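You operate a simulated robot arm through the tools that you are given. There is no shell and no other tool. Be economical: measure what you need, move in short steps, check, and stop when the job is done.

The job below is to be done with a simulated two-armed robot. You get a single attempt, and the scene is never put back.

TASK
Pick up the grey-handled jug with one hand, pass it to the other hand and put it on the top of the packing table. Set down upright: grey-handled jug.

It is judged by the outcome, as a careful person would: the job done as asked, and still so three seconds after it is handed in. It fails if anything else is knocked over, pushed out of place, dropped, spilled or broken.

THE ROBOT
Two 7-joint arms with two-finger parallel grippers on one trunk, on a base that drives. Base frame: it is fixed to the floor where the robot stands at the start and does not move with it; the origin is under the middle of the robot, x ahead of it, y to its left, z up. Units: mm, rad, N and s.
The left shoulder is at the start at [70, 156, 1030], the right one opposite. Places, roughly: top of the packing table [700, 1100, 800]. Payload 3.91 kg a hand.
The tool frame of a hand sits at the grasp point between the pads (the TCP): z along the fingers, y along the line on which they close. The tips reach 30 mm beyond it. The gripper opens to 110 mm. The fingers are 20 mm wide and 10 mm thick; the gripper's body (48 by 112 mm) begins 55 mm behind the TCP.
Orientation is that of the tool frame in the base frame, as [roll, pitch, yaw] about the fixed x, y, z axes, in that order (R = Rz(yaw) Ry(pitch) Rx(roll)). With the fingers straight down and closing along the base's y, the tool's x points along the base's -x, its y along +y and its z along -z.

THE INTERFACE
- The arms move only by the tool apply_moves. It takes "left_deltas", "right_deltas" or both (then of equal length, played together; a hand with none holds still); each is one flat list of numbers, 7 for each row, row after row: the shift along the base's x, y, z in units of 300 mm (1.0 is 300 mm), then the turn, a rotation vector about the base's x, y, z in units of 60 degrees (1.0 is 60 degrees), then the closure, from 0 (fully open) to 1 (shut). In form: [dx, dy, dz, rx, ry, rz, claw, dx, dy, dz, rx, ry, rz, claw, ...]. A call has 1 to 10 rows; each row is the pose to reach, as a shift and turn from the pose commanded when the call began. A call with a number of a shift or a turn outside -1 to 1 is refused whole. Rows are played at 5 a second. More than 50 mm and 0.15 rad between two rows, or a gripper value outside its range, and nothing of the call is played. Where a pose cannot be reached the arm comes as near as it can. A force on the tool above 40 N (or 10 N above the force at the start of the call, whichever is more), or a blocked arm, ends the call early, and 0.2 s more pass. The fingers move at their own pace (about 108 mm/s each) and stop on an object; they squeeze with about 28 N. The grip force told is the motor's: it shows also when the fingers shut on nothing. Time passes only in rows, and 0.2 s behind the last, so rows that repeat a pose let the fingers close. The reply holds the time, the measured pose of the TCP, the force on the tool along the base axes, the opening and the grip force, in the units named above and with some noise, with the torque about the TCP (base axes, N m) and any sound that the robot's microphone picked up.
- Cameras (640 x 400 px; columns grow to the right, rows downward): "scene" is now at [126, 51.1, 1278.4]; the picture's right is [0.52, -0.86, 0.00], its down [-0.43, -0.26, -0.87] and it looks along [0.74, 0.45, -0.50] (base axes); focal length 245 px, centre (320, 200). "left" rides on the left gripper at [72, -17, -103] in its tool frame; the picture's right is [0.23, 0.97, 0.00], its down [-0.76, 0.18, -0.62] and it looks along [-0.61, 0.14, 0.78] (tool axes); focal length 222 px, centre (320, 200). "right" rides on the right gripper at [72, 17, -103] in its tool frame; the picture's right is [-0.23, 0.97, 0.00], its down [-0.76, -0.18, -0.62] and it looks along [-0.61, -0.14, 0.78] (tool axes); focal length 222 px, centre (320, 200). There is no depth. A picture from a camera that has moved, and an enlarged one, comes with that camera's place and axes in the base frame and with its lens. The place of the scene camera against the robot may be out by one fixed shift of up to 18 mm in any direction.
- capture(camera): a new picture of that camera. It takes no simulated time.
- lift_body(by): slides the trunk up (or, below 0, down) by that many mm; the arms and the scene camera ride with it, the base frame stays. It gives what a move gives, with no picture.
- drive_base(legs): drives the robot by 1 to 6 legs, each [ahead, left, turn to the left] in mm, mm and rad, along the robot's own axes; the way and the turn of a leg run together, so that a leg with both is an arc; at most 1500 mm and 3.142 rad a leg. The arms and the cameras ride along, it lands a little off, and it stops where it bumps. It gives what a move gives.
- head_to(pan, tilt): turns the head with the scene camera to pan (to the left, within 1.501 rad either way) and tilt (down, from -0.506 to 1.204), counted from straight ahead of the robot. It gives what a move gives.
- close_up(camera, box): a new picture of the part [left, top, right, bottom] of that camera's present view, enlarged. It takes no simulated time.
- sign_off(): hands the job in; it is judged then, once.

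Go step by step. Nothing tells you exact positions but the pictures and the camera data: compare them with the known pose of the tool, close in by small moves and look again before you grip or let go. The budget is 120 turns and 108 pictures, counting those below and the enlarged ones. Unless the task says otherwise, let go and move clear before handing in, and close with one line.

The tools are called after "Emit:" by a JSON object that holds its "api" and its "payload". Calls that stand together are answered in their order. apply_moves: Moves the arms, as the interface text tells. Its arguments: {"type":"object","properties":{"left_deltas":{"type":"array","items":{"type":"number"}},"right_deltas":{"type":"array","items":{"type":"number"}}},"required":[]} The other tools are called the same way: lift_body (by) slides the trunk up or down; drive_base (legs) drives the base; head_to (pan, tilt) turns the head that bears the scene camera; capture (camera) takes a picture; close_up (camera, box) takes an enlarged picture of a part of a camera's view; sign_off () hands the job in.

At the start:

```text
time_s: 0.0
left_tcp_pos: [402.2, 587.0, 1138.8]
left_orientation: [3.141, -0.001, 3.14]
left_force: [0.2, -0.3, -0.2]
left_wrist_torque: [-0.01, 0.01, -0.02]
left_opening: 110.3
left_gripper_force: 0.1
right_tcp_pos: [737.6, 34.2, 1181.2]
right_orientation: [3.141, -0.001, 3.141]
right_force: [0.0, -0.8, 0.2]
right_wrist_torque: [0.03, 0.02, -0.02]
right_opening: 109.8
right_gripper_force: 0.1
trunk travel left (down, up): [-475.0, 465.0]
robot x, y, heading: [-1.4, 0.0, -0.002]
head pan, tilt: [0.541, 0.522]
```

scene: 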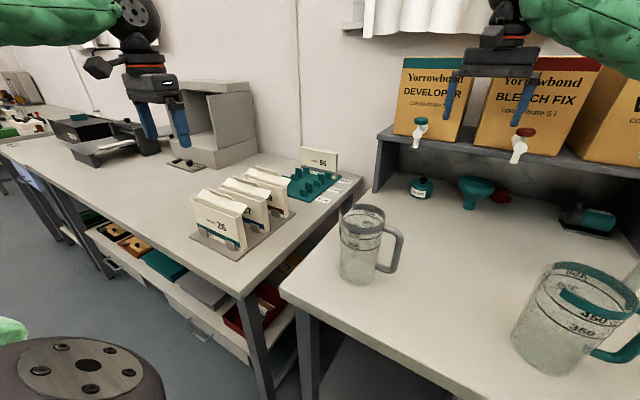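
right: 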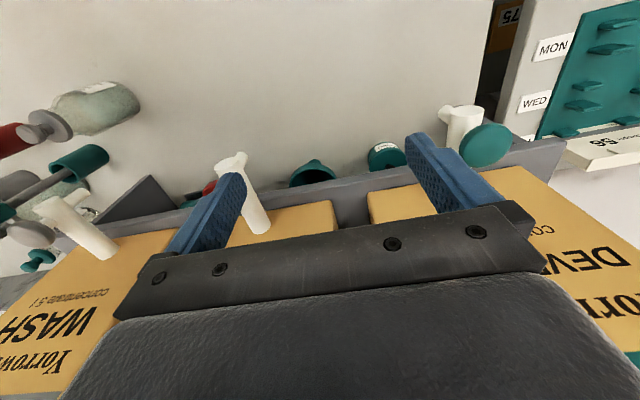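
left: 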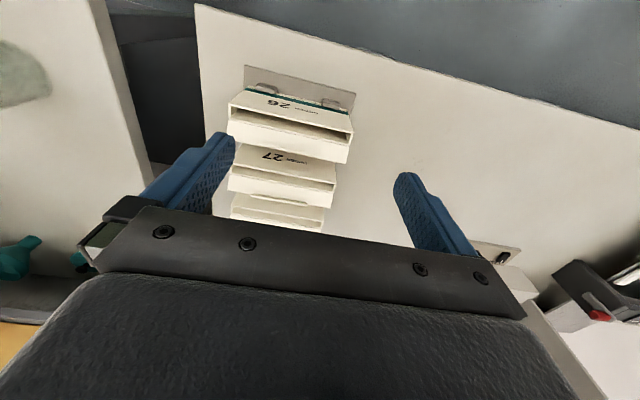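

The grey-handled jug stands on the near bench with its handle to the right. The packing table with the upright envelopes is to the left. I'll look closer at both first.

Emit:
{"api": "close_up", "payload": {"camera": "scene", "box": [300, 180, 460, 300]}}

Emit:
{"api": "close_up", "payload": {"camera": "scene", "box": [0, 80, 360, 400]}}

Emit:
{"api": "head_to", "payload": {"pan": 0.1, "tilt": 0.8}}

Emit:
{"api": "capture", "payload": {"camera": "scene"}}

```text
3.33 times, centred on (380, 240) of scene
camera zoom: at [126.0, 51.1, 1278.4], right [0.52, -0.86, 0.0], down [-0.43, -0.26, -0.87], along [0.74, 0.45, -0.5], focal length 816 px, centre (120, 67)
```

zoom: 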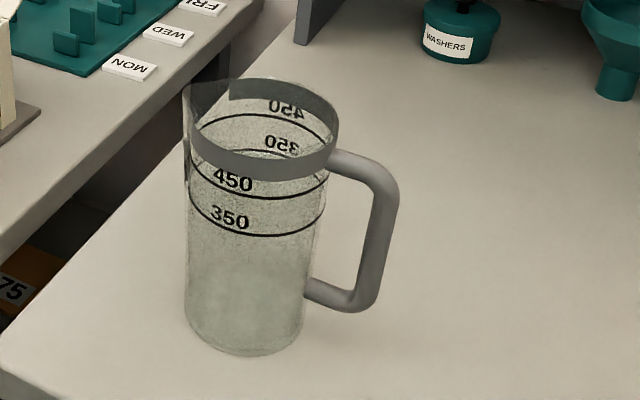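

```text
1.25 times, centred on (180, 240) of scene
camera zoom: at [126.0, 51.1, 1278.4], right [0.52, -0.86, 0.0], down [-0.43, -0.26, -0.87], along [0.74, 0.45, -0.5], focal length 306 px, centre (495, 150)
```

zoom: 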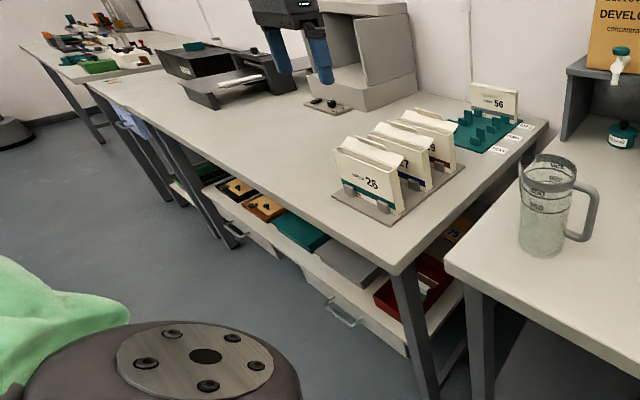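

```text
time_s: 0.9
left_tcp_pos: [402.4, 587.9, 1139.0]
left_orientation: [3.14, 0.001, 3.142]
left_force: [0.2, 0.4, 0.3]
left_wrist_torque: [-0.04, -0.01, 0.0]
left_opening: 109.9
left_gripper_force: 0.1
right_tcp_pos: [738.1, 34.5, 1180.7]
right_orientation: [3.141, 0.001, 3.141]
right_force: [0.3, 0.1, -0.3]
right_wrist_torque: [0.0, -0.02, -0.01]
right_opening: 110.0
right_gripper_force: 0.2
trunk travel left (down, up): [-475.0, 465.0]
robot x, y, heading: [4.5, 0.1, -0.002]
head pan, tilt: [0.099, 0.799]
```

```text
102 pictures are left
camera scene: at [128.7, 12.6, 1254.6], right [0.1, -0.99, 0.0], down [-0.71, -0.07, -0.7], along [0.69, 0.07, -0.72], focal length 245 px, centre (320, 200)
```

scene: 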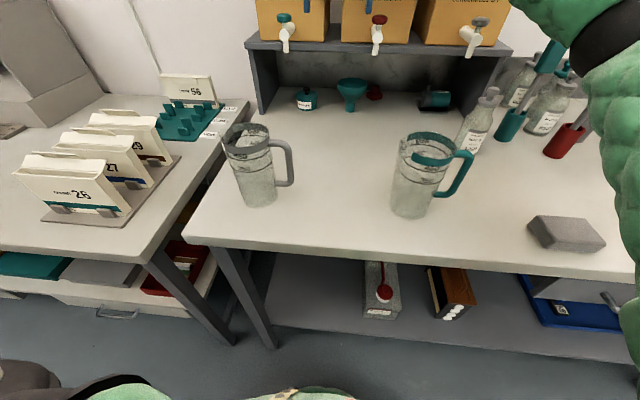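

The two jugs' bodies look clear of everything. I'll bring the right hand over the grey-handled jug, turned so it closes along x (handle towards −y), and use its camera to measure.

Emit:
{"api": "apply_moves", "payload": {"right_deltas": [-0.06, 0.02, 0, 0, 0, 0.125, 0, -0.12, 0.04, 0, 0, 0, 0.25, 0, -0.18, 0.06, 0, 0, 0, 0.375, 0, -0.24, 0.08, 0, 0, 0, 0.5, 0, -0.3, 0.1, 0, 0, 0, 0.625, 0, -0.36, 0.12, 0, 0, 0, 0.75, 0, -0.42, 0.14, 0, 0, 0, 0.875, 0, -0.48, 0.16, 0, 0, 0, 1.0, 0]}}

Emit:
{"api": "apply_moves", "payload": {"right_deltas": [-0.03, 0.01, 0, 0, 0, 0.125, 0, -0.06, 0.02, 0, 0, 0, 0.25, 0, -0.09, 0.03, 0, 0, 0, 0.375, 0, -0.12, 0.04, 0, 0, 0, 0.5, 0]}}

Emit:
{"api": "capture", "payload": {"camera": "right"}}

Emit:
{"api": "capture", "payload": {"camera": "scene"}}

```text
time_s: 2.7
left_tcp_pos: [402.1, 587.4, 1140.0]
left_orientation: [-3.141, 0.001, -3.141]
left_force: [0.0, -0.1, -0.3]
left_wrist_torque: [0.0, 0.01, 0.0]
left_opening: 109.8
left_gripper_force: 0.1
right_tcp_pos: [593.3, 82.4, 1180.3]
right_orientation: [3.141, -0.001, -2.092]
right_force: [1.0, 0.7, -0.2]
right_wrist_torque: [0.01, -0.02, 0.01]
right_opening: 109.9
right_gripper_force: 0.0
trunk travel left (down, up): [-475.0, 465.0]
robot x, y, heading: [1.2, 1.6, 0.0]
head pan, tilt: [0.099, 0.799]
```

```text
time_s: 3.7
left_tcp_pos: [402.5, 586.8, 1139.3]
left_orientation: [-3.141, 0.001, 3.14]
left_force: [-0.4, -0.1, 0.1]
left_wrist_torque: [0.02, 0.02, 0.0]
left_opening: 109.9
left_gripper_force: 0.0
right_tcp_pos: [558.2, 94.2, 1178.9]
right_orientation: [3.141, 0.0, -1.57]
right_force: [-0.5, 0.4, 0.3]
right_wrist_torque: [-0.02, 0.01, 0.0]
right_opening: 110.1
right_gripper_force: 0.0
trunk travel left (down, up): [-475.0, 465.0]
robot x, y, heading: [-2.3, -1.5, 0.001]
head pan, tilt: [0.099, 0.799]
```

```text
101 pictures are left
camera right: at [541.9, 22.1, 1283.5], right [-0.97, 0.23, 0.0], down [0.18, 0.76, 0.62], along [0.14, 0.61, -0.78], focal length 222 px, centre (320, 200)
```

right: 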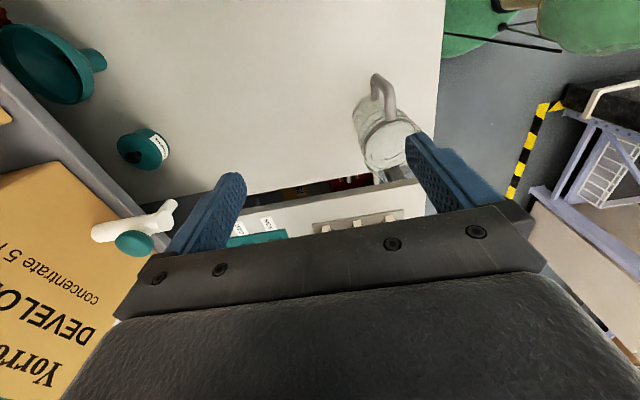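

```text
100 pictures are left
camera scene: at [128.7, 12.6, 1254.6], right [0.1, -1.0, 0.0], down [-0.71, -0.07, -0.7], along [0.69, 0.07, -0.72], focal length 245 px, centre (320, 200)
```

scene: 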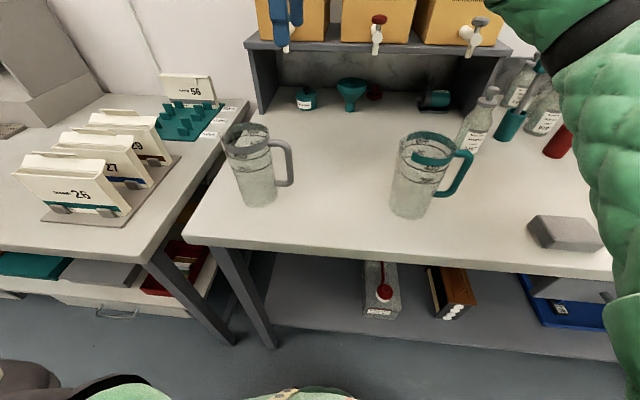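

The jug seems to stand around (480, 170), with its rim near z≈1026 on a bench at about z≈887. I'll zoom in to refine that.

Emit:
{"api": "close_up", "payload": {"camera": "right", "box": [320, 50, 480, 150]}}

Emit:
{"api": "close_up", "payload": {"camera": "scene", "box": [200, 105, 320, 225]}}

```text
4.00 times, centred on (400, 100) of right
camera zoom: at [541.9, 22.1, 1283.5], right [-0.97, 0.23, 0.0], down [0.18, 0.76, 0.62], along [0.14, 0.61, -0.78], focal length 888 px, centre (0, 600)
```

zoom: 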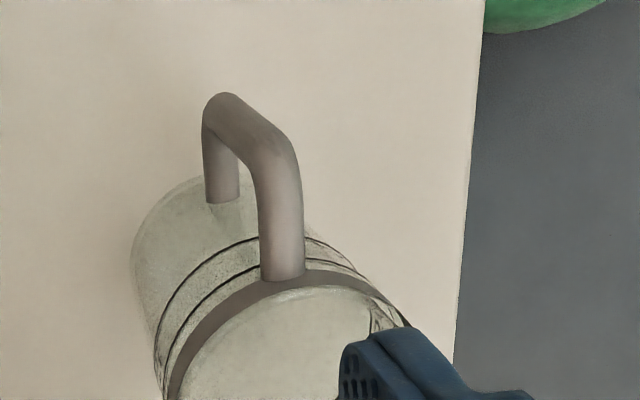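

```text
3.33 times, centred on (260, 165) of scene
camera zoom: at [128.7, 12.6, 1254.6], right [0.1, -1.0, 0.0], down [-0.71, -0.07, -0.7], along [0.69, 0.07, -0.72], focal length 816 px, centre (520, 317)
```

zoom: 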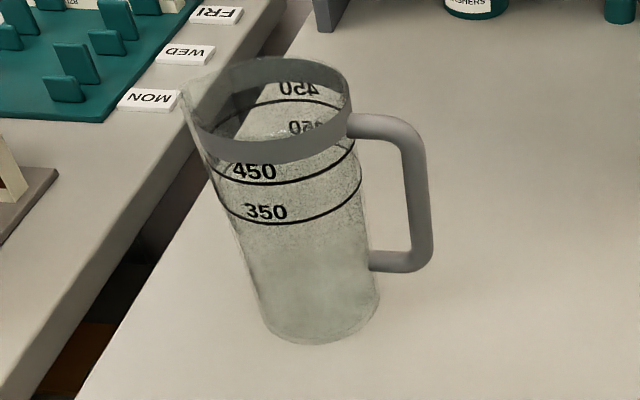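

Emit:
{"api": "apply_moves", "payload": {"right_deltas": [-0.065, 0.06, -0.06, 0, 0, 0, 0, -0.13, 0.12, -0.12, 0, 0, 0, 0, -0.195, 0.18, -0.18, 0, 0, 0, 0, -0.26, 0.247, -0.22, 0, 0, 0, 0]}}

Emit:
{"api": "capture", "payload": {"camera": "right"}}

Emit:
{"api": "capture", "payload": {"camera": "scene"}}

```text
time_s: 4.7
left_tcp_pos: [402.6, 587.1, 1138.9]
left_orientation: [-3.14, 0.0, -3.141]
left_force: [-0.6, -0.3, -0.8]
left_wrist_torque: [-0.01, -0.01, -0.02]
left_opening: 109.8
left_gripper_force: 0.0
right_tcp_pos: [480.2, 167.6, 1113.3]
right_orientation: [-3.141, 0.0, -1.571]
right_force: [0.0, -0.3, 0.3]
right_wrist_torque: [-0.01, -0.01, 0.03]
right_opening: 110.1
right_gripper_force: 0.1
trunk travel left (down, up): [-475.0, 465.0]
robot x, y, heading: [1.0, -0.6, -0.001]
head pan, tilt: [0.099, 0.799]
```

```text
97 pictures are left
camera right: at [463.8, 95.5, 1216.8], right [-0.97, 0.23, 0.0], down [0.18, 0.76, 0.62], along [0.14, 0.61, -0.78], focal length 222 px, centre (320, 200)
```

right: 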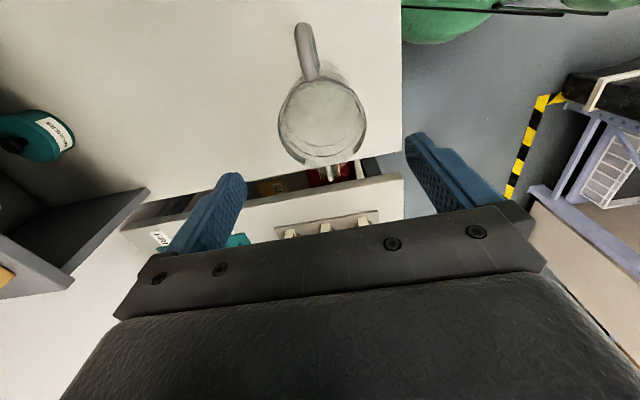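

```text
96 pictures are left
camera scene: at [128.4, 13.1, 1254.6], right [0.1, -1.0, 0.0], down [-0.71, -0.07, -0.7], along [0.69, 0.07, -0.72], focal length 245 px, centre (320, 200)
```

scene: 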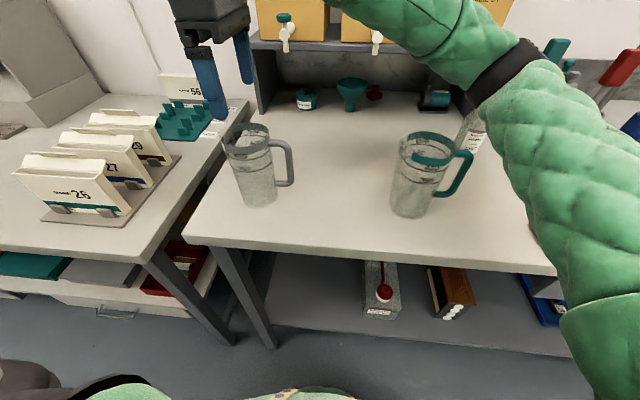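

The rim centre works out at about (476, 165), near z≈1018, with the rim about 80 mm across. I'll lower until the fingertips reach the rim and check.

Emit:
{"api": "apply_moves", "payload": {"right_deltas": [-0.013, -0.008, -0.1, 0, 0, 0, 0, -0.013, -0.008, -0.2, 0, 0, 0, 0, -0.013, -0.008, -0.243, 0, 0, 0, 0]}}

Emit:
{"api": "close_up", "payload": {"camera": "scene", "box": [160, 60, 320, 220]}}

Emit:
{"api": "capture", "payload": {"camera": "right"}}

```text
time_s: 5.5
left_tcp_pos: [402.7, 586.7, 1139.1]
left_orientation: [3.141, -0.001, -3.141]
left_force: [-0.3, 0.1, -0.2]
left_wrist_torque: [0.0, -0.03, 0.0]
left_opening: 110.2
left_gripper_force: 0.1
right_tcp_pos: [476.5, 166.6, 1041.4]
right_orientation: [3.141, 0.0, -1.572]
right_force: [0.2, 0.0, -0.3]
right_wrist_torque: [-0.01, 0.01, 0.01]
right_opening: 109.7
right_gripper_force: 0.0
trunk travel left (down, up): [-475.0, 465.0]
robot x, y, heading: [-1.7, -0.6, -0.003]
head pan, tilt: [0.099, 0.799]
```

```text
2.50 times, centred on (240, 140) of scene
camera zoom: at [128.7, 12.8, 1254.6], right [0.1, -0.99, 0.0], down [-0.71, -0.07, -0.7], along [0.69, 0.07, -0.72], focal length 612 px, centre (520, 350)
```

zoom: 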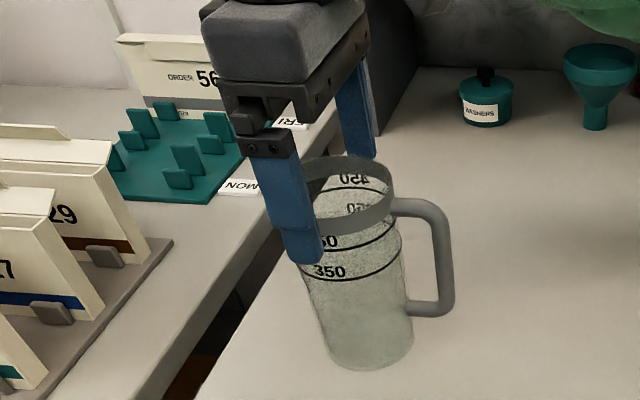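

```text
94 pictures are left
camera right: at [459.1, 93.2, 1145.0], right [-0.97, 0.23, 0.0], down [0.18, 0.76, 0.62], along [0.14, 0.61, -0.78], focal length 222 px, centre (320, 200)
```

right: 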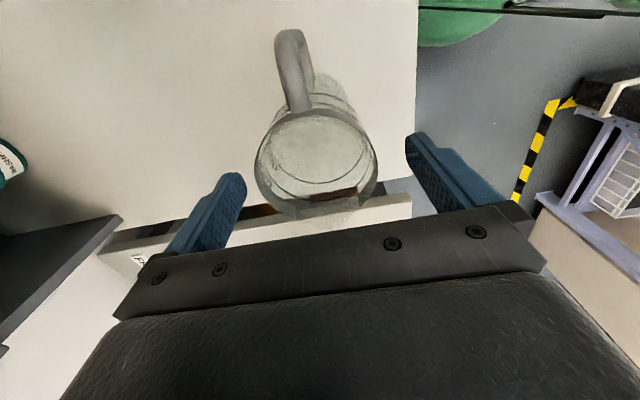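

The jug sits between the fingers, with its rim at about z≈1012. I'll lower to z≈992 and close.

Emit:
{"api": "apply_moves", "payload": {"right_deltas": [0.006, -0.008, -0.08, 0, 0, 0, 0, 0.006, -0.008, -0.163, 0, 0, 0, 0]}}

Emit:
{"api": "capture", "payload": {"camera": "right"}}

Emit:
{"api": "close_up", "payload": {"camera": "scene", "box": [180, 80, 300, 220]}}

```text
time_s: 6.1
left_tcp_pos: [402.3, 587.8, 1139.4]
left_orientation: [3.14, -0.001, -3.14]
left_force: [-0.5, -1.0, -0.4]
left_wrist_torque: [-0.04, -0.02, -0.02]
left_opening: 110.0
left_gripper_force: 0.1
right_tcp_pos: [477.0, 164.1, 992.7]
right_orientation: [-3.141, -0.001, -1.571]
right_force: [-0.4, 0.5, 0.3]
right_wrist_torque: [0.01, 0.0, 0.0]
right_opening: 110.1
right_gripper_force: 0.0
trunk travel left (down, up): [-475.0, 465.0]
robot x, y, heading: [-0.2, -5.6, -0.002]
head pan, tilt: [0.099, 0.799]
```

```text
93 pictures are left
camera right: at [460.4, 90.5, 1095.9], right [-0.97, 0.23, 0.0], down [0.18, 0.76, 0.62], along [0.14, 0.61, -0.78], focal length 222 px, centre (320, 200)
```

right: 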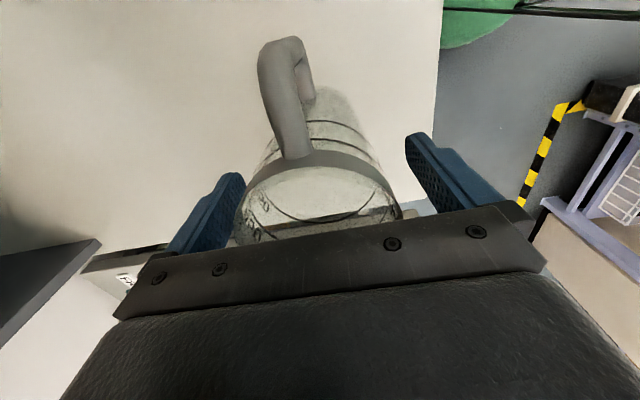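

```text
2.86 times, centred on (240, 150) of scene
camera zoom: at [128.6, 12.7, 1254.6], right [0.1, -0.99, 0.0], down [-0.71, -0.07, -0.7], along [0.69, 0.07, -0.72], focal length 699 px, centre (549, 343)
```

zoom: 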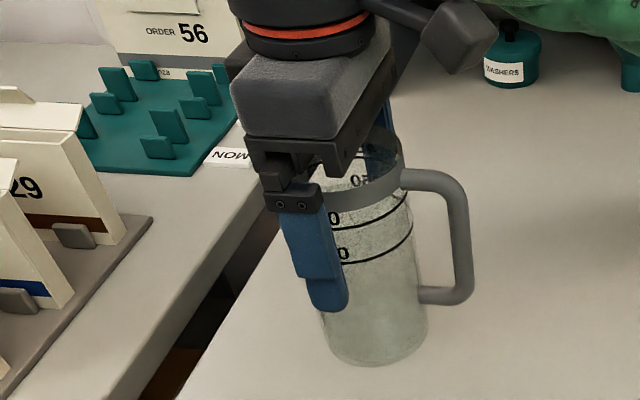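

Emit:
{"api": "apply_moves", "payload": {"right_deltas": [0, 0, 0, 0, 0, 0, 0.15, 0, 0, 0, 0, 0, 0, 0.25, 0, 0, 0, 0, 0, 0, 0.4, 0, 0, 0, 0, 0, 0, 0.6, 0, 0, 0, 0, 0, 0, 1, 0, 0, 0, 0, 0, 0, 1]}}

Emit:
{"api": "close_up", "payload": {"camera": "scene", "box": [180, 80, 300, 220]}}

```text
time_s: 7.5
left_tcp_pos: [403.9, 587.2, 1139.9]
left_orientation: [-3.142, 0.0, -3.141]
left_force: [0.3, 0.7, 0.1]
left_wrist_torque: [0.02, -0.01, -0.01]
left_opening: 110.1
left_gripper_force: 0.0
right_tcp_pos: [477.1, 164.3, 992.5]
right_orientation: [-3.142, 0.001, -1.572]
right_force: [0.1, -0.7, 0.2]
right_wrist_torque: [-0.02, 0.01, 0.01]
right_opening: 76.3
right_gripper_force: 28.7
trunk travel left (down, up): [-475.0, 465.0]
robot x, y, heading: [-0.5, -2.4, 0.008]
head pan, tilt: [0.099, 0.799]
```

```text
2.86 times, centred on (240, 150) of scene
camera zoom: at [128.6, 12.6, 1254.6], right [0.1, -1.0, 0.0], down [-0.71, -0.07, -0.7], along [0.69, 0.07, -0.72], focal length 699 px, centre (549, 343)
```

zoom: 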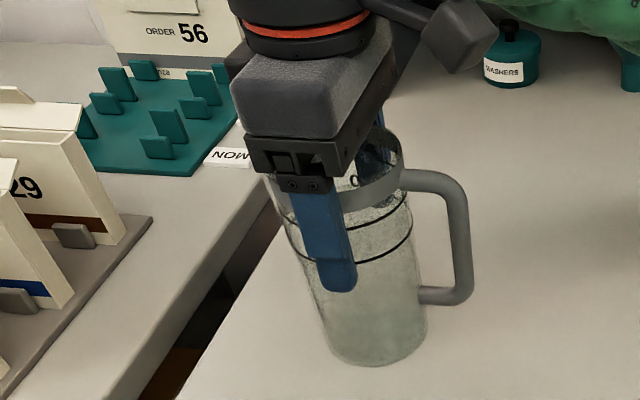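

Gripped at 76 mm. I'll lift slowly.

Emit:
{"api": "apply_moves", "payload": {"right_deltas": [0, 0, 0.02, 0, 0, 0, 1, 0, 0, 0.06, 0, 0, 0, 1, 0, 0, 0.12, 0, 0, 0, 1, 0, 0, 0.2, 0, 0, 0, 1, 0, 0, 0.3, 0, 0, 0, 1, 0, 0, 0.4, 0, 0, 0, 1, 0, 0, 0.4, 0, 0, 0, 1]}}

Emit:
{"api": "capture", "payload": {"camera": "scene"}}

Emit:
{"api": "capture", "payload": {"camera": "left"}}

```text
time_s: 9.1
left_tcp_pos: [403.5, 588.2, 1139.9]
left_orientation: [-3.141, -0.002, -3.141]
left_force: [0.4, -0.2, -0.2]
left_wrist_torque: [0.0, 0.04, 0.01]
left_opening: 110.1
left_gripper_force: 0.1
right_tcp_pos: [477.8, 165.0, 1114.6]
right_orientation: [3.141, 0.0, -1.571]
right_force: [0.5, 0.5, -1.5]
right_wrist_torque: [-0.03, 0.03, 0.03]
right_opening: 76.3
right_gripper_force: 28.2
trunk travel left (down, up): [-475.0, 465.0]
robot x, y, heading: [-0.8, -3.1, 0.0]
head pan, tilt: [0.099, 0.799]
```

```text
90 pictures are left
camera scene: at [129.2, 12.5, 1254.5], right [0.1, -1.0, 0.0], down [-0.71, -0.07, -0.7], along [0.69, 0.07, -0.72], focal length 245 px, centre (320, 200)
```

scene: 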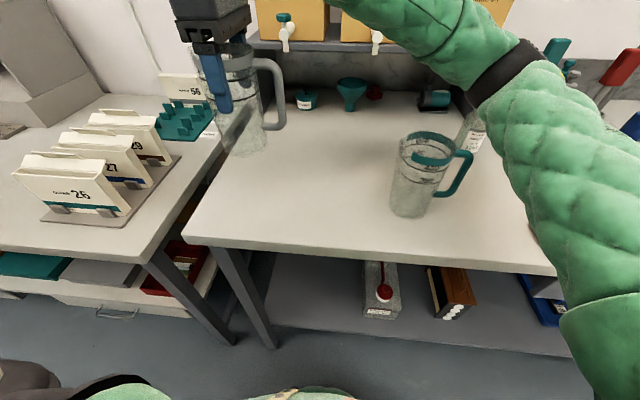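

```text
89 pictures are left
camera left: at [331.5, 572.2, 1241.7], right [-0.23, 0.97, 0.0], down [0.76, 0.18, 0.62], along [0.61, 0.14, -0.78], focal length 222 px, centre (320, 200)
```

left: 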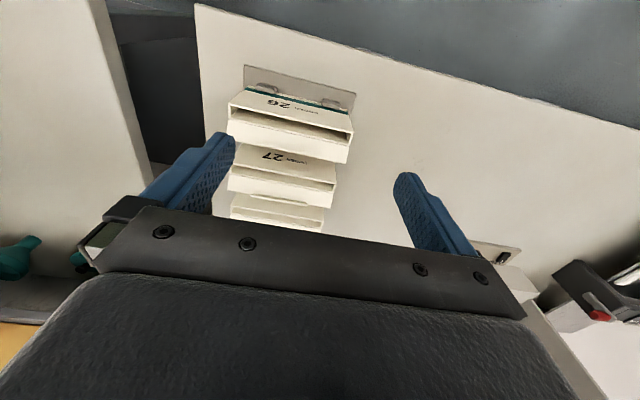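

The jug is held and light (about 1.5 N), and it hangs straight. Next I raise it and bring it forward a little, and turn the left hand ready for a level side grasp from +y.

Emit:
{"api": "apply_moves", "payload": {"right_deltas": [0.03, 0, 0.03, 0, 0, 0, 1, 0.06, 0, 0.06, 0, 0, 0, 1, 0.09, 0, 0.09, 0, 0, 0, 1, 0.12, 0, 0.12, 0, 0, 0, 1, 0.15, 0, 0.15, 0, 0, 0, 1, 0.18, 0, 0.18, 0, 0, 0, 1, 0.2, 0, 0.2, 0, 0, 0, 1, 0.2, 0, 0.2, 0, 0, 0, 1], "left_deltas": [0, 0, 0.02, 0, 0, 0.125, 0, 0, 0, 0.04, 0, 0, 0.25, 0, 0, 0, 0.06, 0, 0, 0.375, 0, 0, 0, 0.08, 0, 0, 0.5, 0, 0, 0, 0.1, 0, 0, 0.625, 0, 0, 0, 0.1, 0, 0, 0.75, 0, 0, 0, 0.1, 0, 0, 0.875, 0, 0, 0, 0.1, 0, 0, 1, 0]}}

Emit:
{"api": "apply_moves", "payload": {"left_deltas": [0, 0, 0, 0, 0, 0.125, 0, 0, 0, 0, 0, 0, 0.25, 0, 0, 0, 0, 0, 0, 0.375, 0, 0, 0, 0, 0, 0, 0.5, 0]}}

Emit:
{"api": "apply_moves", "payload": {"left_deltas": [0, 0, 0, -0.125, 0, 0, 0, 0, 0, 0, -0.25, 0, 0, 0, 0, 0, 0, -0.375, 0, 0, 0, 0, 0, 0, -0.5, 0, 0, 0, 0, 0, 0, -0.625, 0, 0, 0, 0, 0, 0, -0.75, 0, 0, 0, 0, 0, 0, -0.875, 0, 0, 0, 0, 0, 0, -1, 0, 0, 0]}}

Emit:
{"api": "capture", "payload": {"camera": "scene"}}

```text
time_s: 10.9
left_tcp_pos: [402.9, 585.8, 1170.0]
left_orientation: [3.141, 0.001, -2.094]
left_force: [-0.4, -0.5, 0.3]
left_wrist_torque: [-0.02, 0.01, 0.0]
left_opening: 110.1
left_gripper_force: 0.2
right_tcp_pos: [538.3, 162.7, 1172.5]
right_orientation: [-3.141, -0.001, -1.571]
right_force: [0.2, -1.4, -1.6]
right_wrist_torque: [0.0, 0.04, 0.01]
right_opening: 76.2
right_gripper_force: 27.9
trunk travel left (down, up): [-475.0, 465.0]
robot x, y, heading: [-1.5, -1.3, -0.001]
head pan, tilt: [0.099, 0.799]
```

```text
time_s: 11.9
left_tcp_pos: [403.5, 587.5, 1170.2]
left_orientation: [-3.141, 0.0, -1.568]
left_force: [-0.2, -0.4, -0.4]
left_wrist_torque: [-0.03, -0.02, 0.0]
left_opening: 109.9
left_gripper_force: 0.0
right_tcp_pos: [537.2, 162.4, 1173.5]
right_orientation: [3.14, 0.0, -1.571]
right_force: [-0.3, -0.6, -0.3]
right_wrist_torque: [0.04, 0.0, 0.03]
right_opening: 76.4
right_gripper_force: 28.0
trunk travel left (down, up): [-475.0, 465.0]
robot x, y, heading: [-0.4, 0.3, -0.003]
head pan, tilt: [0.099, 0.799]
```

```text
time_s: 13.7
left_tcp_pos: [406.5, 591.6, 1161.4]
left_orientation: [3.106, -1.049, -1.536]
left_force: [-1.3, 0.7, 4.5]
left_wrist_torque: [0.31, -0.12, 0.13]
left_opening: 110.1
left_gripper_force: 0.1
right_tcp_pos: [541.6, 167.8, 1170.6]
right_orientation: [3.136, -0.005, -1.57]
right_force: [1.9, 0.8, -0.8]
right_wrist_torque: [-0.03, 0.08, 0.0]
right_opening: 76.3
right_gripper_force: 28.2
trunk travel left (down, up): [-475.0, 465.0]
robot x, y, heading: [-1.8, 2.4, -0.0]
head pan, tilt: [0.099, 0.799]
```

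```text
88 pictures are left
camera scene: at [132.4, 16.1, 1254.1], right [0.1, -0.99, 0.0], down [-0.72, -0.08, -0.69], along [0.69, 0.07, -0.72], focal length 245 px, centre (320, 200)
```

scene: 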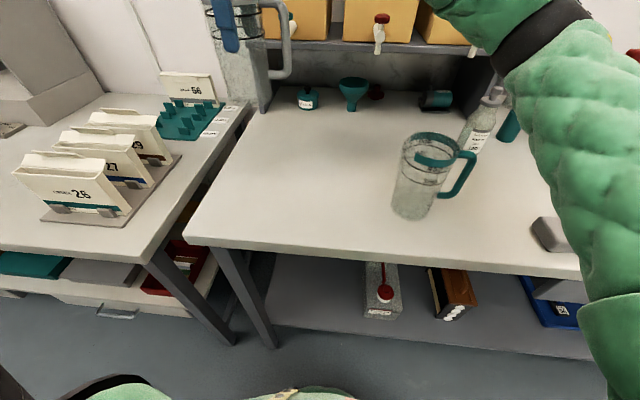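

The left arm shows a small force (about 4.5 N), so it may be touching something. I'll look to the left.

Emit:
{"api": "head_to", "payload": {"pan": 0.9, "tilt": 0.35}}

Emit:
{"api": "capture", "payload": {"camera": "scene"}}

Emit:
{"api": "capture", "payload": {"camera": "left"}}

```text
time_s: 14.8
left_tcp_pos: [404.9, 587.2, 1161.3]
left_orientation: [3.096, -1.044, -1.531]
left_force: [0.7, -0.5, -0.1]
left_wrist_torque: [0.02, 0.02, -0.03]
left_opening: 109.9
left_gripper_force: 0.0
right_tcp_pos: [538.5, 163.6, 1172.2]
right_orientation: [3.141, 0.0, -1.57]
right_force: [0.8, 0.3, -1.7]
right_wrist_torque: [0.04, 0.03, -0.01]
right_opening: 76.4
right_gripper_force: 28.3
trunk travel left (down, up): [-475.0, 465.0]
robot x, y, heading: [-0.3, -1.6, 0.002]
head pan, tilt: [0.901, 0.351]
```

```text
87 pictures are left
camera scene: at [106.3, 77.3, 1294.2], right [0.78, -0.62, 0.0], down [-0.21, -0.27, -0.94], along [0.58, 0.74, -0.34], focal length 245 px, centre (320, 200)
```

scene: 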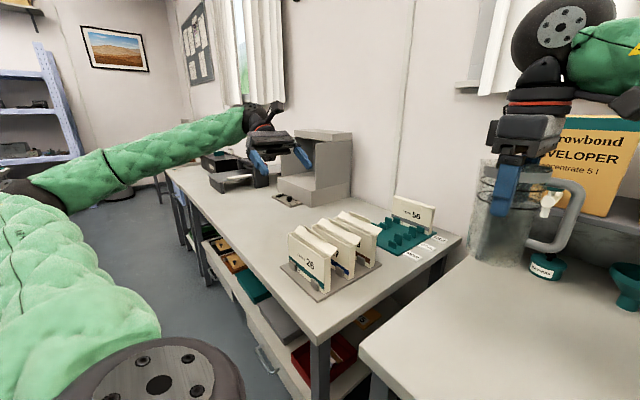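

```text
86 pictures are left
camera left: at [425.7, 641.9, 1275.1], right [-0.97, -0.11, 0.22], down [-0.19, 0.92, -0.34], along [-0.16, -0.37, -0.91], focal length 222 px, centre (320, 200)
```

left: 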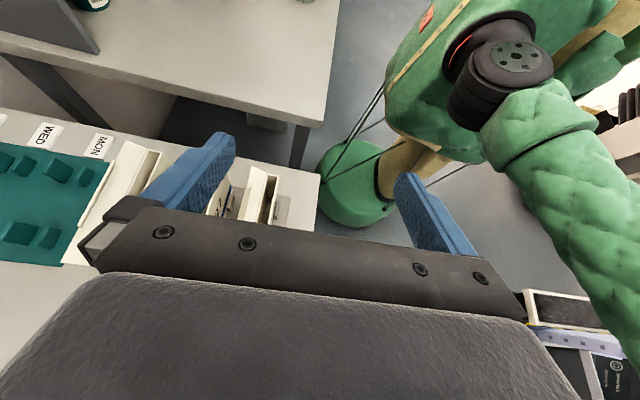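

Nothing is touching; the arm was just near its reach out there. I'll bring the left hand to a pre-grasp position 130 mm to the +y side of the jug.

Emit:
{"api": "apply_moves", "payload": {"left_deltas": [0.055, -0.122, -0.022, -0.03, 0, 0, 0, 0.11, -0.245, -0.045, -0.06, 0, 0, 0, 0.166, -0.367, -0.067, -0.09, 0, 0, 0, 0.222, -0.49, -0.09, -0.12, 0, 0, 0, 0.278, -0.61, -0.11, -0.15, 0, 0, 0, 0.333, -0.735, -0.135, -0.18, 0, 0, 0, 0.389, -0.857, -0.157, -0.21, 0, 0, 0, 0.445, -0.97, -0.18, -0.25, 0, 0, 0, 0.445, -0.97, -0.18, -0.25, 0, 0, 0]}}

Emit:
{"api": "head_to", "payload": {"pan": 0.5, "tilt": 0.4}}

Emit:
{"api": "capture", "payload": {"camera": "scene"}}

Emit:
{"api": "capture", "payload": {"camera": "left"}}

```text
time_s: 16.8
left_tcp_pos: [534.0, 295.4, 1115.6]
left_orientation: [-3.14, -1.309, -1.571]
left_force: [-0.3, 0.4, 0.2]
left_wrist_torque: [0.0, 0.05, 0.02]
left_opening: 110.1
left_gripper_force: 0.1
right_tcp_pos: [536.6, 163.7, 1172.5]
right_orientation: [3.141, 0.0, -1.57]
right_force: [-1.2, 0.2, -0.5]
right_wrist_torque: [0.02, 0.01, 0.02]
right_opening: 76.4
right_gripper_force: 27.4
trunk travel left (down, up): [-475.0, 465.0]
robot x, y, heading: [3.0, -1.2, 0.004]
head pan, tilt: [0.901, 0.351]
```

```text
time_s: 17.7
left_tcp_pos: [534.0, 295.2, 1115.3]
left_orientation: [3.141, -1.31, -1.569]
left_force: [0.1, -0.7, -0.6]
left_wrist_torque: [-0.02, 0.02, 0.02]
left_opening: 109.9
left_gripper_force: 0.1
right_tcp_pos: [536.8, 163.1, 1172.5]
right_orientation: [3.141, -0.001, -1.571]
right_force: [-0.4, 0.2, -0.7]
right_wrist_torque: [0.0, 0.0, 0.01]
right_opening: 76.3
right_gripper_force: 28.3
trunk travel left (down, up): [-475.0, 465.0]
robot x, y, heading: [-1.3, 2.7, 0.001]
head pan, tilt: [0.499, 0.4]
```

```text
85 pictures are left
camera scene: at [129.8, 49.0, 1289.7], right [0.48, -0.88, 0.0], down [-0.34, -0.19, -0.92], along [0.81, 0.44, -0.39], focal length 245 px, centre (320, 200)
```

scene: 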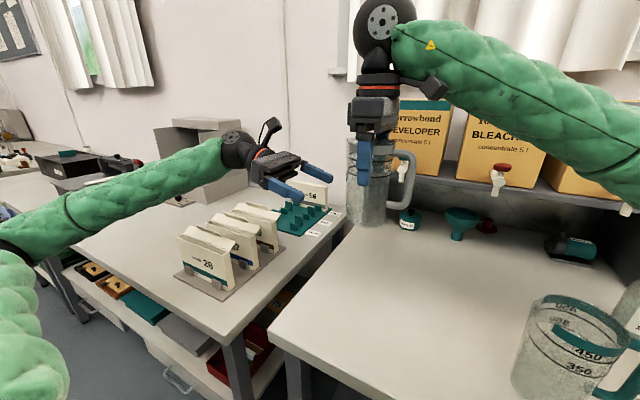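

```text
84 pictures are left
camera left: at [552.2, 378.2, 1210.4], right [-0.97, -0.06, 0.22], down [-0.18, 0.8, -0.57], along [-0.14, -0.6, -0.79], focal length 222 px, centre (320, 200)
```

left: 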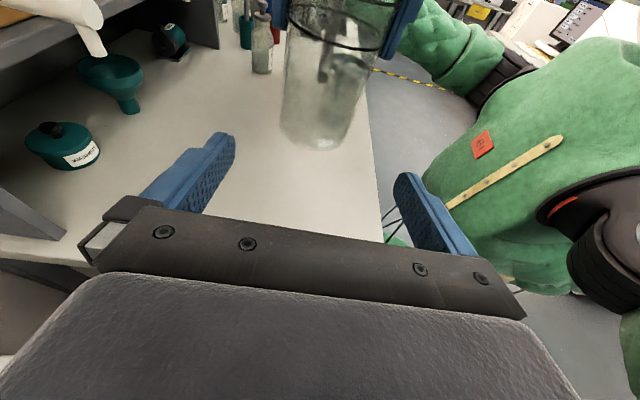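

Both hands line up well. I'll level the left hand slightly and advance around the jug body below the right fingers.

Emit:
{"api": "apply_moves", "payload": {"left_deltas": [0.004, -0.08, 0, -0.06, 0, 0, 0, 0.008, -0.16, 0, -0.117, 0, 0, 0, 0.008, -0.24, 0, -0.117, 0, 0, 0]}}

Emit:
{"api": "capture", "payload": {"camera": "left"}}

Emit:
{"api": "close_up", "payload": {"camera": "scene", "box": [240, 80, 440, 240]}}

```text
time_s: 18.5
left_tcp_pos: [539.4, 223.0, 1115.6]
left_orientation: [3.136, -1.434, -1.564]
left_force: [0.3, -0.6, 0.8]
left_wrist_torque: [0.0, -0.02, -0.05]
left_opening: 110.0
left_gripper_force: 0.1
right_tcp_pos: [538.4, 163.1, 1172.7]
right_orientation: [3.139, -0.002, -1.57]
right_force: [-0.3, 0.4, -0.9]
right_wrist_torque: [0.0, 0.01, 0.02]
right_opening: 76.2
right_gripper_force: 27.9
trunk travel left (down, up): [-475.0, 465.0]
robot x, y, heading: [0.8, -1.5, 0.004]
head pan, tilt: [0.499, 0.4]
```

```text
83 pictures are left
camera left: at [556.3, 317.6, 1201.6], right [-0.97, -0.03, 0.23], down [-0.18, 0.72, -0.67], along [-0.14, -0.69, -0.71], focal length 222 px, centre (320, 200)
```

left: 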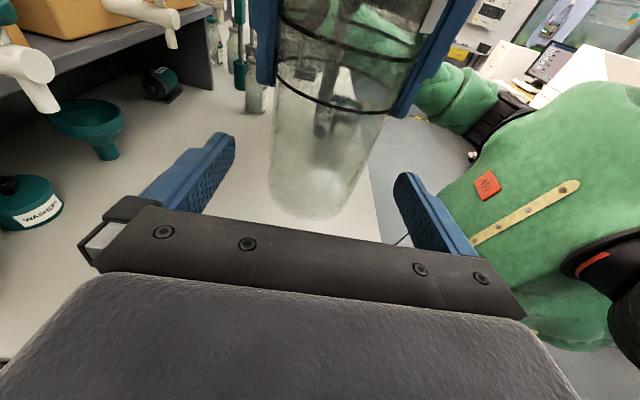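

```text
2.50 times, centred on (340, 160) of scene
camera zoom: at [130.4, 48.7, 1289.6], right [0.48, -0.88, 0.0], down [-0.34, -0.19, -0.92], along [0.81, 0.44, -0.39], focal length 612 px, centre (270, 300)
```

zoom: 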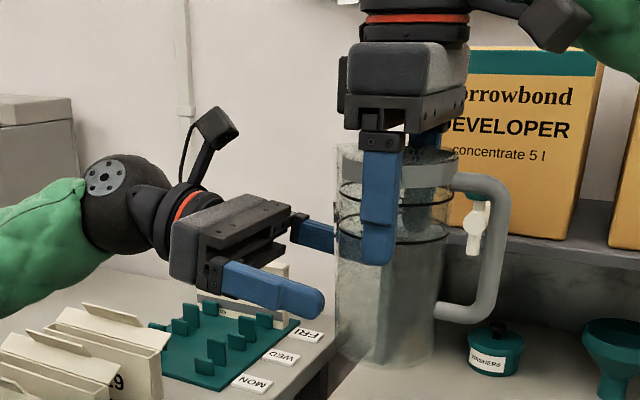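

Emit:
{"api": "apply_moves", "payload": {"left_deltas": [0, -0.05, 0, 0, 0, 0, 0, 0, -0.1, 0, 0, 0, 0, 0, 0, -0.138, 0, 0, 0, 0, 0]}}

Emit:
{"api": "capture", "payload": {"camera": "left"}}

Emit:
{"api": "close_up", "payload": {"camera": "scene", "box": [240, 80, 440, 240]}}

```text
time_s: 19.3
left_tcp_pos: [539.5, 182.4, 1115.7]
left_orientation: [3.138, -1.432, -1.568]
left_force: [-0.2, 0.3, -0.1]
left_wrist_torque: [0.02, 0.01, -0.01]
left_opening: 110.2
left_gripper_force: 0.0
right_tcp_pos: [538.7, 162.1, 1173.4]
right_orientation: [-3.141, 0.0, -1.572]
right_force: [0.1, 0.0, -1.4]
right_wrist_torque: [0.0, 0.03, 0.02]
right_opening: 76.4
right_gripper_force: 28.4
trunk travel left (down, up): [-475.0, 465.0]
robot x, y, heading: [-1.9, -0.6, 0.001]
head pan, tilt: [0.499, 0.4]
```

```text
81 pictures are left
camera left: at [556.2, 277.0, 1201.5], right [-0.97, -0.03, 0.23], down [-0.18, 0.72, -0.67], along [-0.14, -0.69, -0.71], focal length 222 px, centre (320, 200)
```

left: 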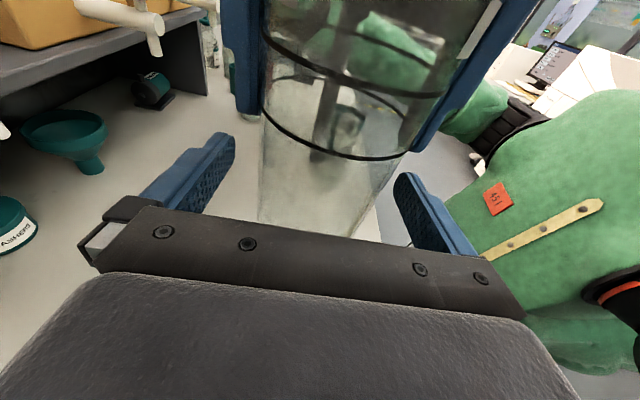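

```text
2.50 times, centred on (340, 160) of scene
camera zoom: at [130.3, 48.6, 1289.6], right [0.48, -0.88, 0.0], down [-0.34, -0.19, -0.92], along [0.81, 0.44, -0.39], focal length 612 px, centre (270, 300)
```

zoom: 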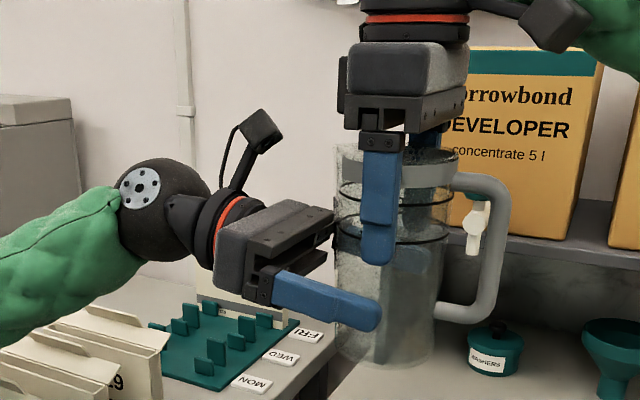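

The left fingers now straddle the lower body. I'll close the left hand while the right keeps holding.

Emit:
{"api": "apply_moves", "payload": {"left_deltas": [0, 0, 0, 0, 0, 0, 0.15, 0, 0, 0, 0, 0, 0, 0.3, 0, 0, 0, 0, 0, 0, 0.45, 0, 0, 0, 0, 0, 0, 0.7, 0, 0, 0, 0, 0, 0, 1, 0, 0, 0, 0, 0, 0, 1]}}

Emit:
{"api": "close_up", "payload": {"camera": "scene", "box": [240, 80, 440, 240]}}

Emit:
{"api": "capture", "payload": {"camera": "left"}}

```text
time_s: 20.7
left_tcp_pos: [538.4, 183.4, 1115.5]
left_orientation: [3.137, -1.43, -1.567]
left_force: [-0.3, -1.5, -0.8]
left_wrist_torque: [0.06, 0.0, 0.0]
left_opening: 74.3
left_gripper_force: 27.6
right_tcp_pos: [536.6, 162.5, 1173.4]
right_orientation: [-3.141, 0.0, -1.57]
right_force: [1.5, 1.6, -0.8]
right_wrist_torque: [0.06, -0.03, 0.02]
right_opening: 75.8
right_gripper_force: 28.3
trunk travel left (down, up): [-475.0, 465.0]
robot x, y, heading: [0.8, -0.5, 0.001]
head pan, tilt: [0.499, 0.4]
```

```text
2.50 times, centred on (340, 160) of scene
camera zoom: at [129.9, 48.9, 1289.6], right [0.48, -0.88, 0.0], down [-0.34, -0.19, -0.92], along [0.81, 0.44, -0.39], focal length 612 px, centre (270, 300)
```

zoom: 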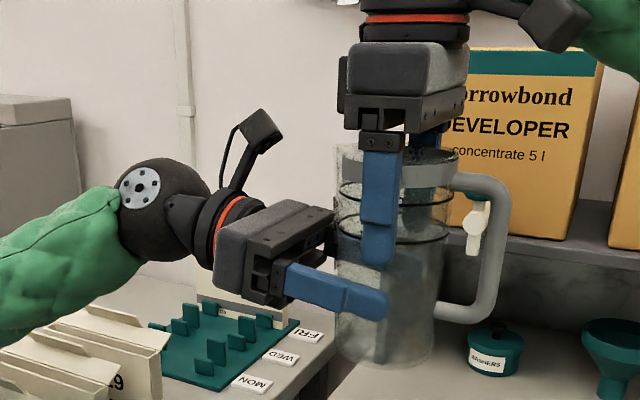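

```text
78 pictures are left
camera left: at [555.9, 277.2, 1201.7], right [-0.97, -0.03, 0.23], down [-0.18, 0.72, -0.67], along [-0.14, -0.69, -0.71], focal length 222 px, centre (320, 200)
```

left: 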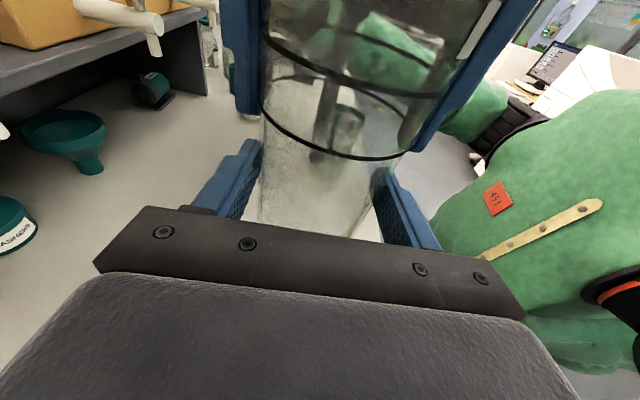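

The left hand grips at 74 mm with 28 N. I'll open the right hand, then raise it straight up.

Emit:
{"api": "apply_moves", "payload": {"right_deltas": [0, 0, 0, 0, 0, 0, 0.25, 0, 0, 0, 0, 0, 0, 0, 0, 0, 0, 0, 0, 0, 0]}}

Emit:
{"api": "apply_moves", "payload": {"right_deltas": [0, 0, 0.1, 0, 0, 0, 0, 0, 0, 0.2, 0, 0, 0, 0, 0, 0, 0.3, 0, 0, 0, 0, 0, 0, 0.4, 0, 0, 0, 0]}}

Emit:
{"api": "capture", "payload": {"camera": "scene"}}

```text
time_s: 21.5
left_tcp_pos: [538.2, 183.3, 1116.5]
left_orientation: [3.139, -1.43, -1.569]
left_force: [1.0, 0.3, -0.4]
left_wrist_torque: [0.0, 0.01, -0.03]
left_opening: 74.1
left_gripper_force: 28.3
right_tcp_pos: [536.9, 162.6, 1173.1]
right_orientation: [3.14, 0.001, -1.57]
right_force: [-0.2, -0.7, 0.4]
right_wrist_torque: [0.02, 0.0, -0.04]
right_opening: 110.0
right_gripper_force: 0.0
trunk travel left (down, up): [-475.0, 465.0]
robot x, y, heading: [-0.7, -0.1, 0.003]
head pan, tilt: [0.499, 0.4]
```

```text
time_s: 22.5
left_tcp_pos: [537.2, 183.6, 1116.4]
left_orientation: [-3.141, -1.431, -1.572]
left_force: [-0.9, -0.3, 0.3]
left_wrist_torque: [0.03, 0.01, 0.0]
left_opening: 74.1
left_gripper_force: 27.6
right_tcp_pos: [537.4, 165.1, 1292.9]
right_orientation: [3.14, 0.0, -1.574]
right_force: [-0.5, -0.4, 0.6]
right_wrist_torque: [-0.03, -0.02, 0.03]
right_opening: 110.0
right_gripper_force: 0.3
trunk travel left (down, up): [-475.0, 465.0]
robot x, y, heading: [2.4, 2.3, -0.001]
head pan, tilt: [0.499, 0.4]
```

```text
77 pictures are left
camera scene: at [129.3, 48.9, 1289.6], right [0.48, -0.88, 0.0], down [-0.34, -0.19, -0.92], along [0.81, 0.44, -0.39], focal length 245 px, centre (320, 200)
```

scene: 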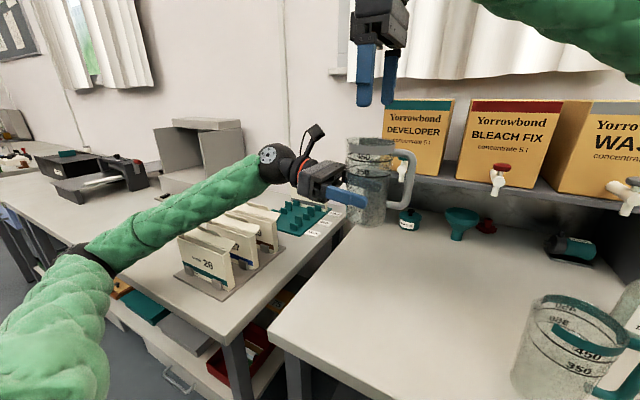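

The handover worked: the left hand alone holds the jug upright. I'll move the right hand away, raise the trunk for clearance, and look along the packing table.

Emit:
{"api": "apply_moves", "payload": {"right_deltas": [0, -0.14, 0, 0, 0, 0, 0, -0.02, -0.28, 0, 0, 0, 0, 0, -0.04, -0.42, 0, 0, 0, 0, 0, -0.06, -0.56, 0, 0, 0, 0, 0, -0.08, -0.7, 0, 0, 0, 0, 0, -0.1, -0.84, 0, 0, 0, 0, 0]}}

Emit:
{"api": "lift_body", "payload": {"by": 120}}

Emit:
{"api": "head_to", "payload": {"pan": 1.45, "tilt": 0.5}}

Emit:
{"api": "capture", "payload": {"camera": "scene"}}

Emit:
{"api": "head_to", "payload": {"pan": 0.75, "tilt": 0.5}}

Emit:
{"api": "capture", "payload": {"camera": "scene"}}

```text
time_s: 23.9
left_tcp_pos: [538.2, 181.3, 1116.8]
left_orientation: [3.141, -1.432, -1.57]
left_force: [0.4, 0.5, -1.0]
left_wrist_torque: [0.01, -0.02, 0.02]
left_opening: 74.0
left_gripper_force: 27.7
right_tcp_pos: [471.2, -69.8, 1278.5]
right_orientation: [3.14, 0.006, -1.581]
right_force: [0.4, -0.3, -0.5]
right_wrist_torque: [0.02, -0.03, 0.01]
right_opening: 110.2
right_gripper_force: 0.0
right hand out of reach, approached as far as the arm can: row 1, 2, 3, 4, 5, 6
trunk travel left (down, up): [-475.0, 465.0]
robot x, y, heading: [-1.9, -1.3, 0.0]
head pan, tilt: [0.499, 0.4]
```

```text
time_s: 25.4
left_tcp_pos: [539.0, 183.5, 1237.0]
left_orientation: [3.136, -1.43, -1.566]
left_force: [-0.6, -0.3, -0.7]
left_wrist_torque: [0.02, 0.02, 0.0]
left_opening: 74.1
left_gripper_force: 27.9
right_tcp_pos: [472.6, -67.1, 1398.0]
right_orientation: [3.14, 0.007, -1.581]
right_force: [0.6, -0.7, 0.2]
right_wrist_torque: [0.01, 0.0, 0.0]
right_opening: 109.8
right_gripper_force: 0.0
trunk travel left (down, up): [-595.0, 345.0]
robot x, y, heading: [0.9, 0.4, 0.002]
head pan, tilt: [0.499, 0.4]
```

```text
time_s: 26.6
left_tcp_pos: [538.1, 182.3, 1236.2]
left_orientation: [3.137, -1.433, -1.569]
left_force: [0.1, 0.3, -1.0]
left_wrist_torque: [0.01, 0.02, -0.05]
left_opening: 74.3
left_gripper_force: 27.6
right_tcp_pos: [472.6, -68.3, 1396.0]
right_orientation: [3.14, 0.005, -1.58]
right_force: [0.6, 0.0, -0.7]
right_wrist_torque: [-0.03, 0.01, 0.0]
right_opening: 109.9
right_gripper_force: 0.0
trunk travel left (down, up): [-595.0, 345.0]
robot x, y, heading: [-2.5, 0.8, -0.003]
head pan, tilt: [1.45, 0.499]
```

```text
76 pictures are left
camera scene: at [59.6, 94.7, 1400.5], right [0.99, -0.12, 0.0], down [-0.06, -0.48, -0.88], along [0.11, 0.87, -0.48], focal length 245 px, centre (320, 200)
```

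scene: 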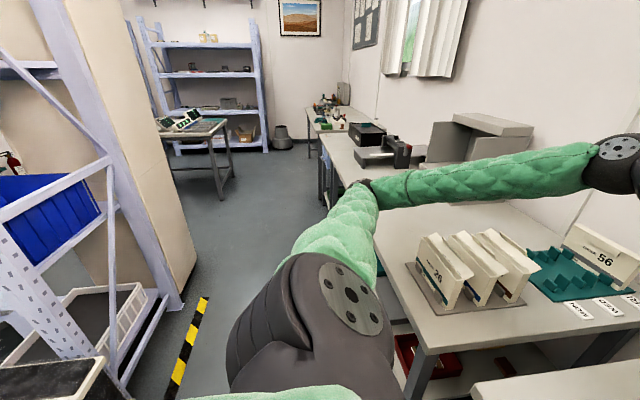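

```text
time_s: 27.7
left_tcp_pos: [538.3, 183.9, 1236.6]
left_orientation: [3.138, -1.43, -1.568]
left_force: [-0.3, -0.3, -0.5]
left_wrist_torque: [0.02, 0.01, 0.0]
left_opening: 74.3
left_gripper_force: 27.6
right_tcp_pos: [472.1, -68.1, 1398.0]
right_orientation: [-3.141, 0.005, -1.581]
right_force: [0.2, -0.6, 0.0]
right_wrist_torque: [0.01, -0.04, -0.02]
right_opening: 109.7
right_gripper_force: 0.1
trunk travel left (down, up): [-595.0, 345.0]
robot x, y, heading: [-1.0, 2.1, -0.002]
head pan, tilt: [0.75, 0.499]
```

```text
75 pictures are left
camera scene: at [115.1, 66.5, 1400.5], right [0.68, -0.73, 0.0], down [-0.35, -0.33, -0.88], along [0.64, 0.6, -0.48], focal length 245 px, centre (320, 200)
```

scene: 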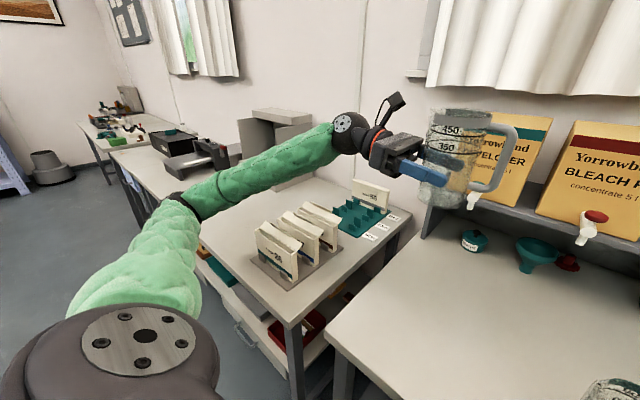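

The aisle to the left is clear. The free part of the packing table lies beyond the envelope rack, roughly y 760–1450. I'll drive left about 800 mm with the jug held high.

Emit:
{"api": "drive_base", "payload": {"legs": [[0, 800, 0]]}}

Emit:
{"api": "capture", "payload": {"camera": "scene"}}

Emit:
{"api": "head_to", "payload": {"pan": 0.3, "tilt": 0.6}}

Emit:
{"api": "capture", "payload": {"camera": "scene"}}

```text
time_s: 32.0
left_tcp_pos: [546.6, 982.2, 1236.2]
left_orientation: [3.137, -1.431, -1.581]
left_force: [-0.1, -0.1, -0.4]
left_wrist_torque: [0.04, -0.01, 0.03]
left_opening: 74.1
left_gripper_force: 28.1
right_tcp_pos: [476.5, 733.0, 1398.9]
right_orientation: [3.14, 0.006, -1.593]
right_force: [0.0, -0.3, 0.3]
right_wrist_torque: [-0.03, -0.02, 0.01]
right_opening: 110.0
right_gripper_force: 0.0
trunk travel left (down, up): [-595.0, 345.0]
robot x, y, heading: [3.3, 805.1, -0.007]
head pan, tilt: [0.75, 0.499]
```

```text
74 pictures are left
camera scene: at [121.1, 870.8, 1400.5], right [0.67, -0.74, 0.0], down [-0.35, -0.32, -0.88], along [0.65, 0.59, -0.48], focal length 245 px, centre (320, 200)
```

scene: 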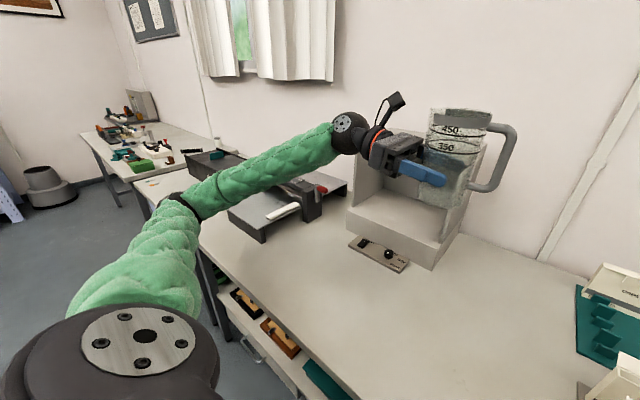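

```text
time_s: 32.9
left_tcp_pos: [545.8, 980.3, 1236.4]
left_orientation: [3.14, -1.431, -1.582]
left_force: [0.7, 0.4, -1.0]
left_wrist_torque: [0.02, -0.01, 0.0]
left_opening: 74.0
left_gripper_force: 28.0
right_tcp_pos: [476.5, 732.1, 1397.6]
right_orientation: [3.141, 0.005, -1.595]
right_force: [0.5, 0.1, 0.6]
right_wrist_torque: [-0.05, -0.01, 0.0]
right_opening: 109.7
right_gripper_force: 0.0
trunk travel left (down, up): [-595.0, 345.0]
robot x, y, heading: [3.5, 804.9, -0.013]
head pan, tilt: [0.3, 0.6]
```

```text
73 pictures are left
camera scene: at [138.5, 834.2, 1391.4], right [0.28, -0.96, 0.0], down [-0.54, -0.16, -0.82], along [0.79, 0.23, -0.57], focal length 245 px, centre (320, 200)
```

scene: 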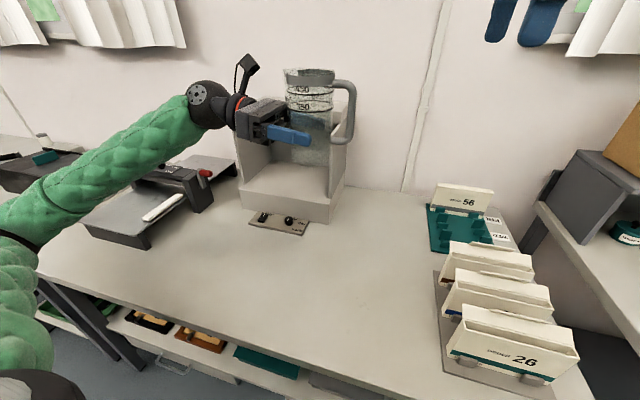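

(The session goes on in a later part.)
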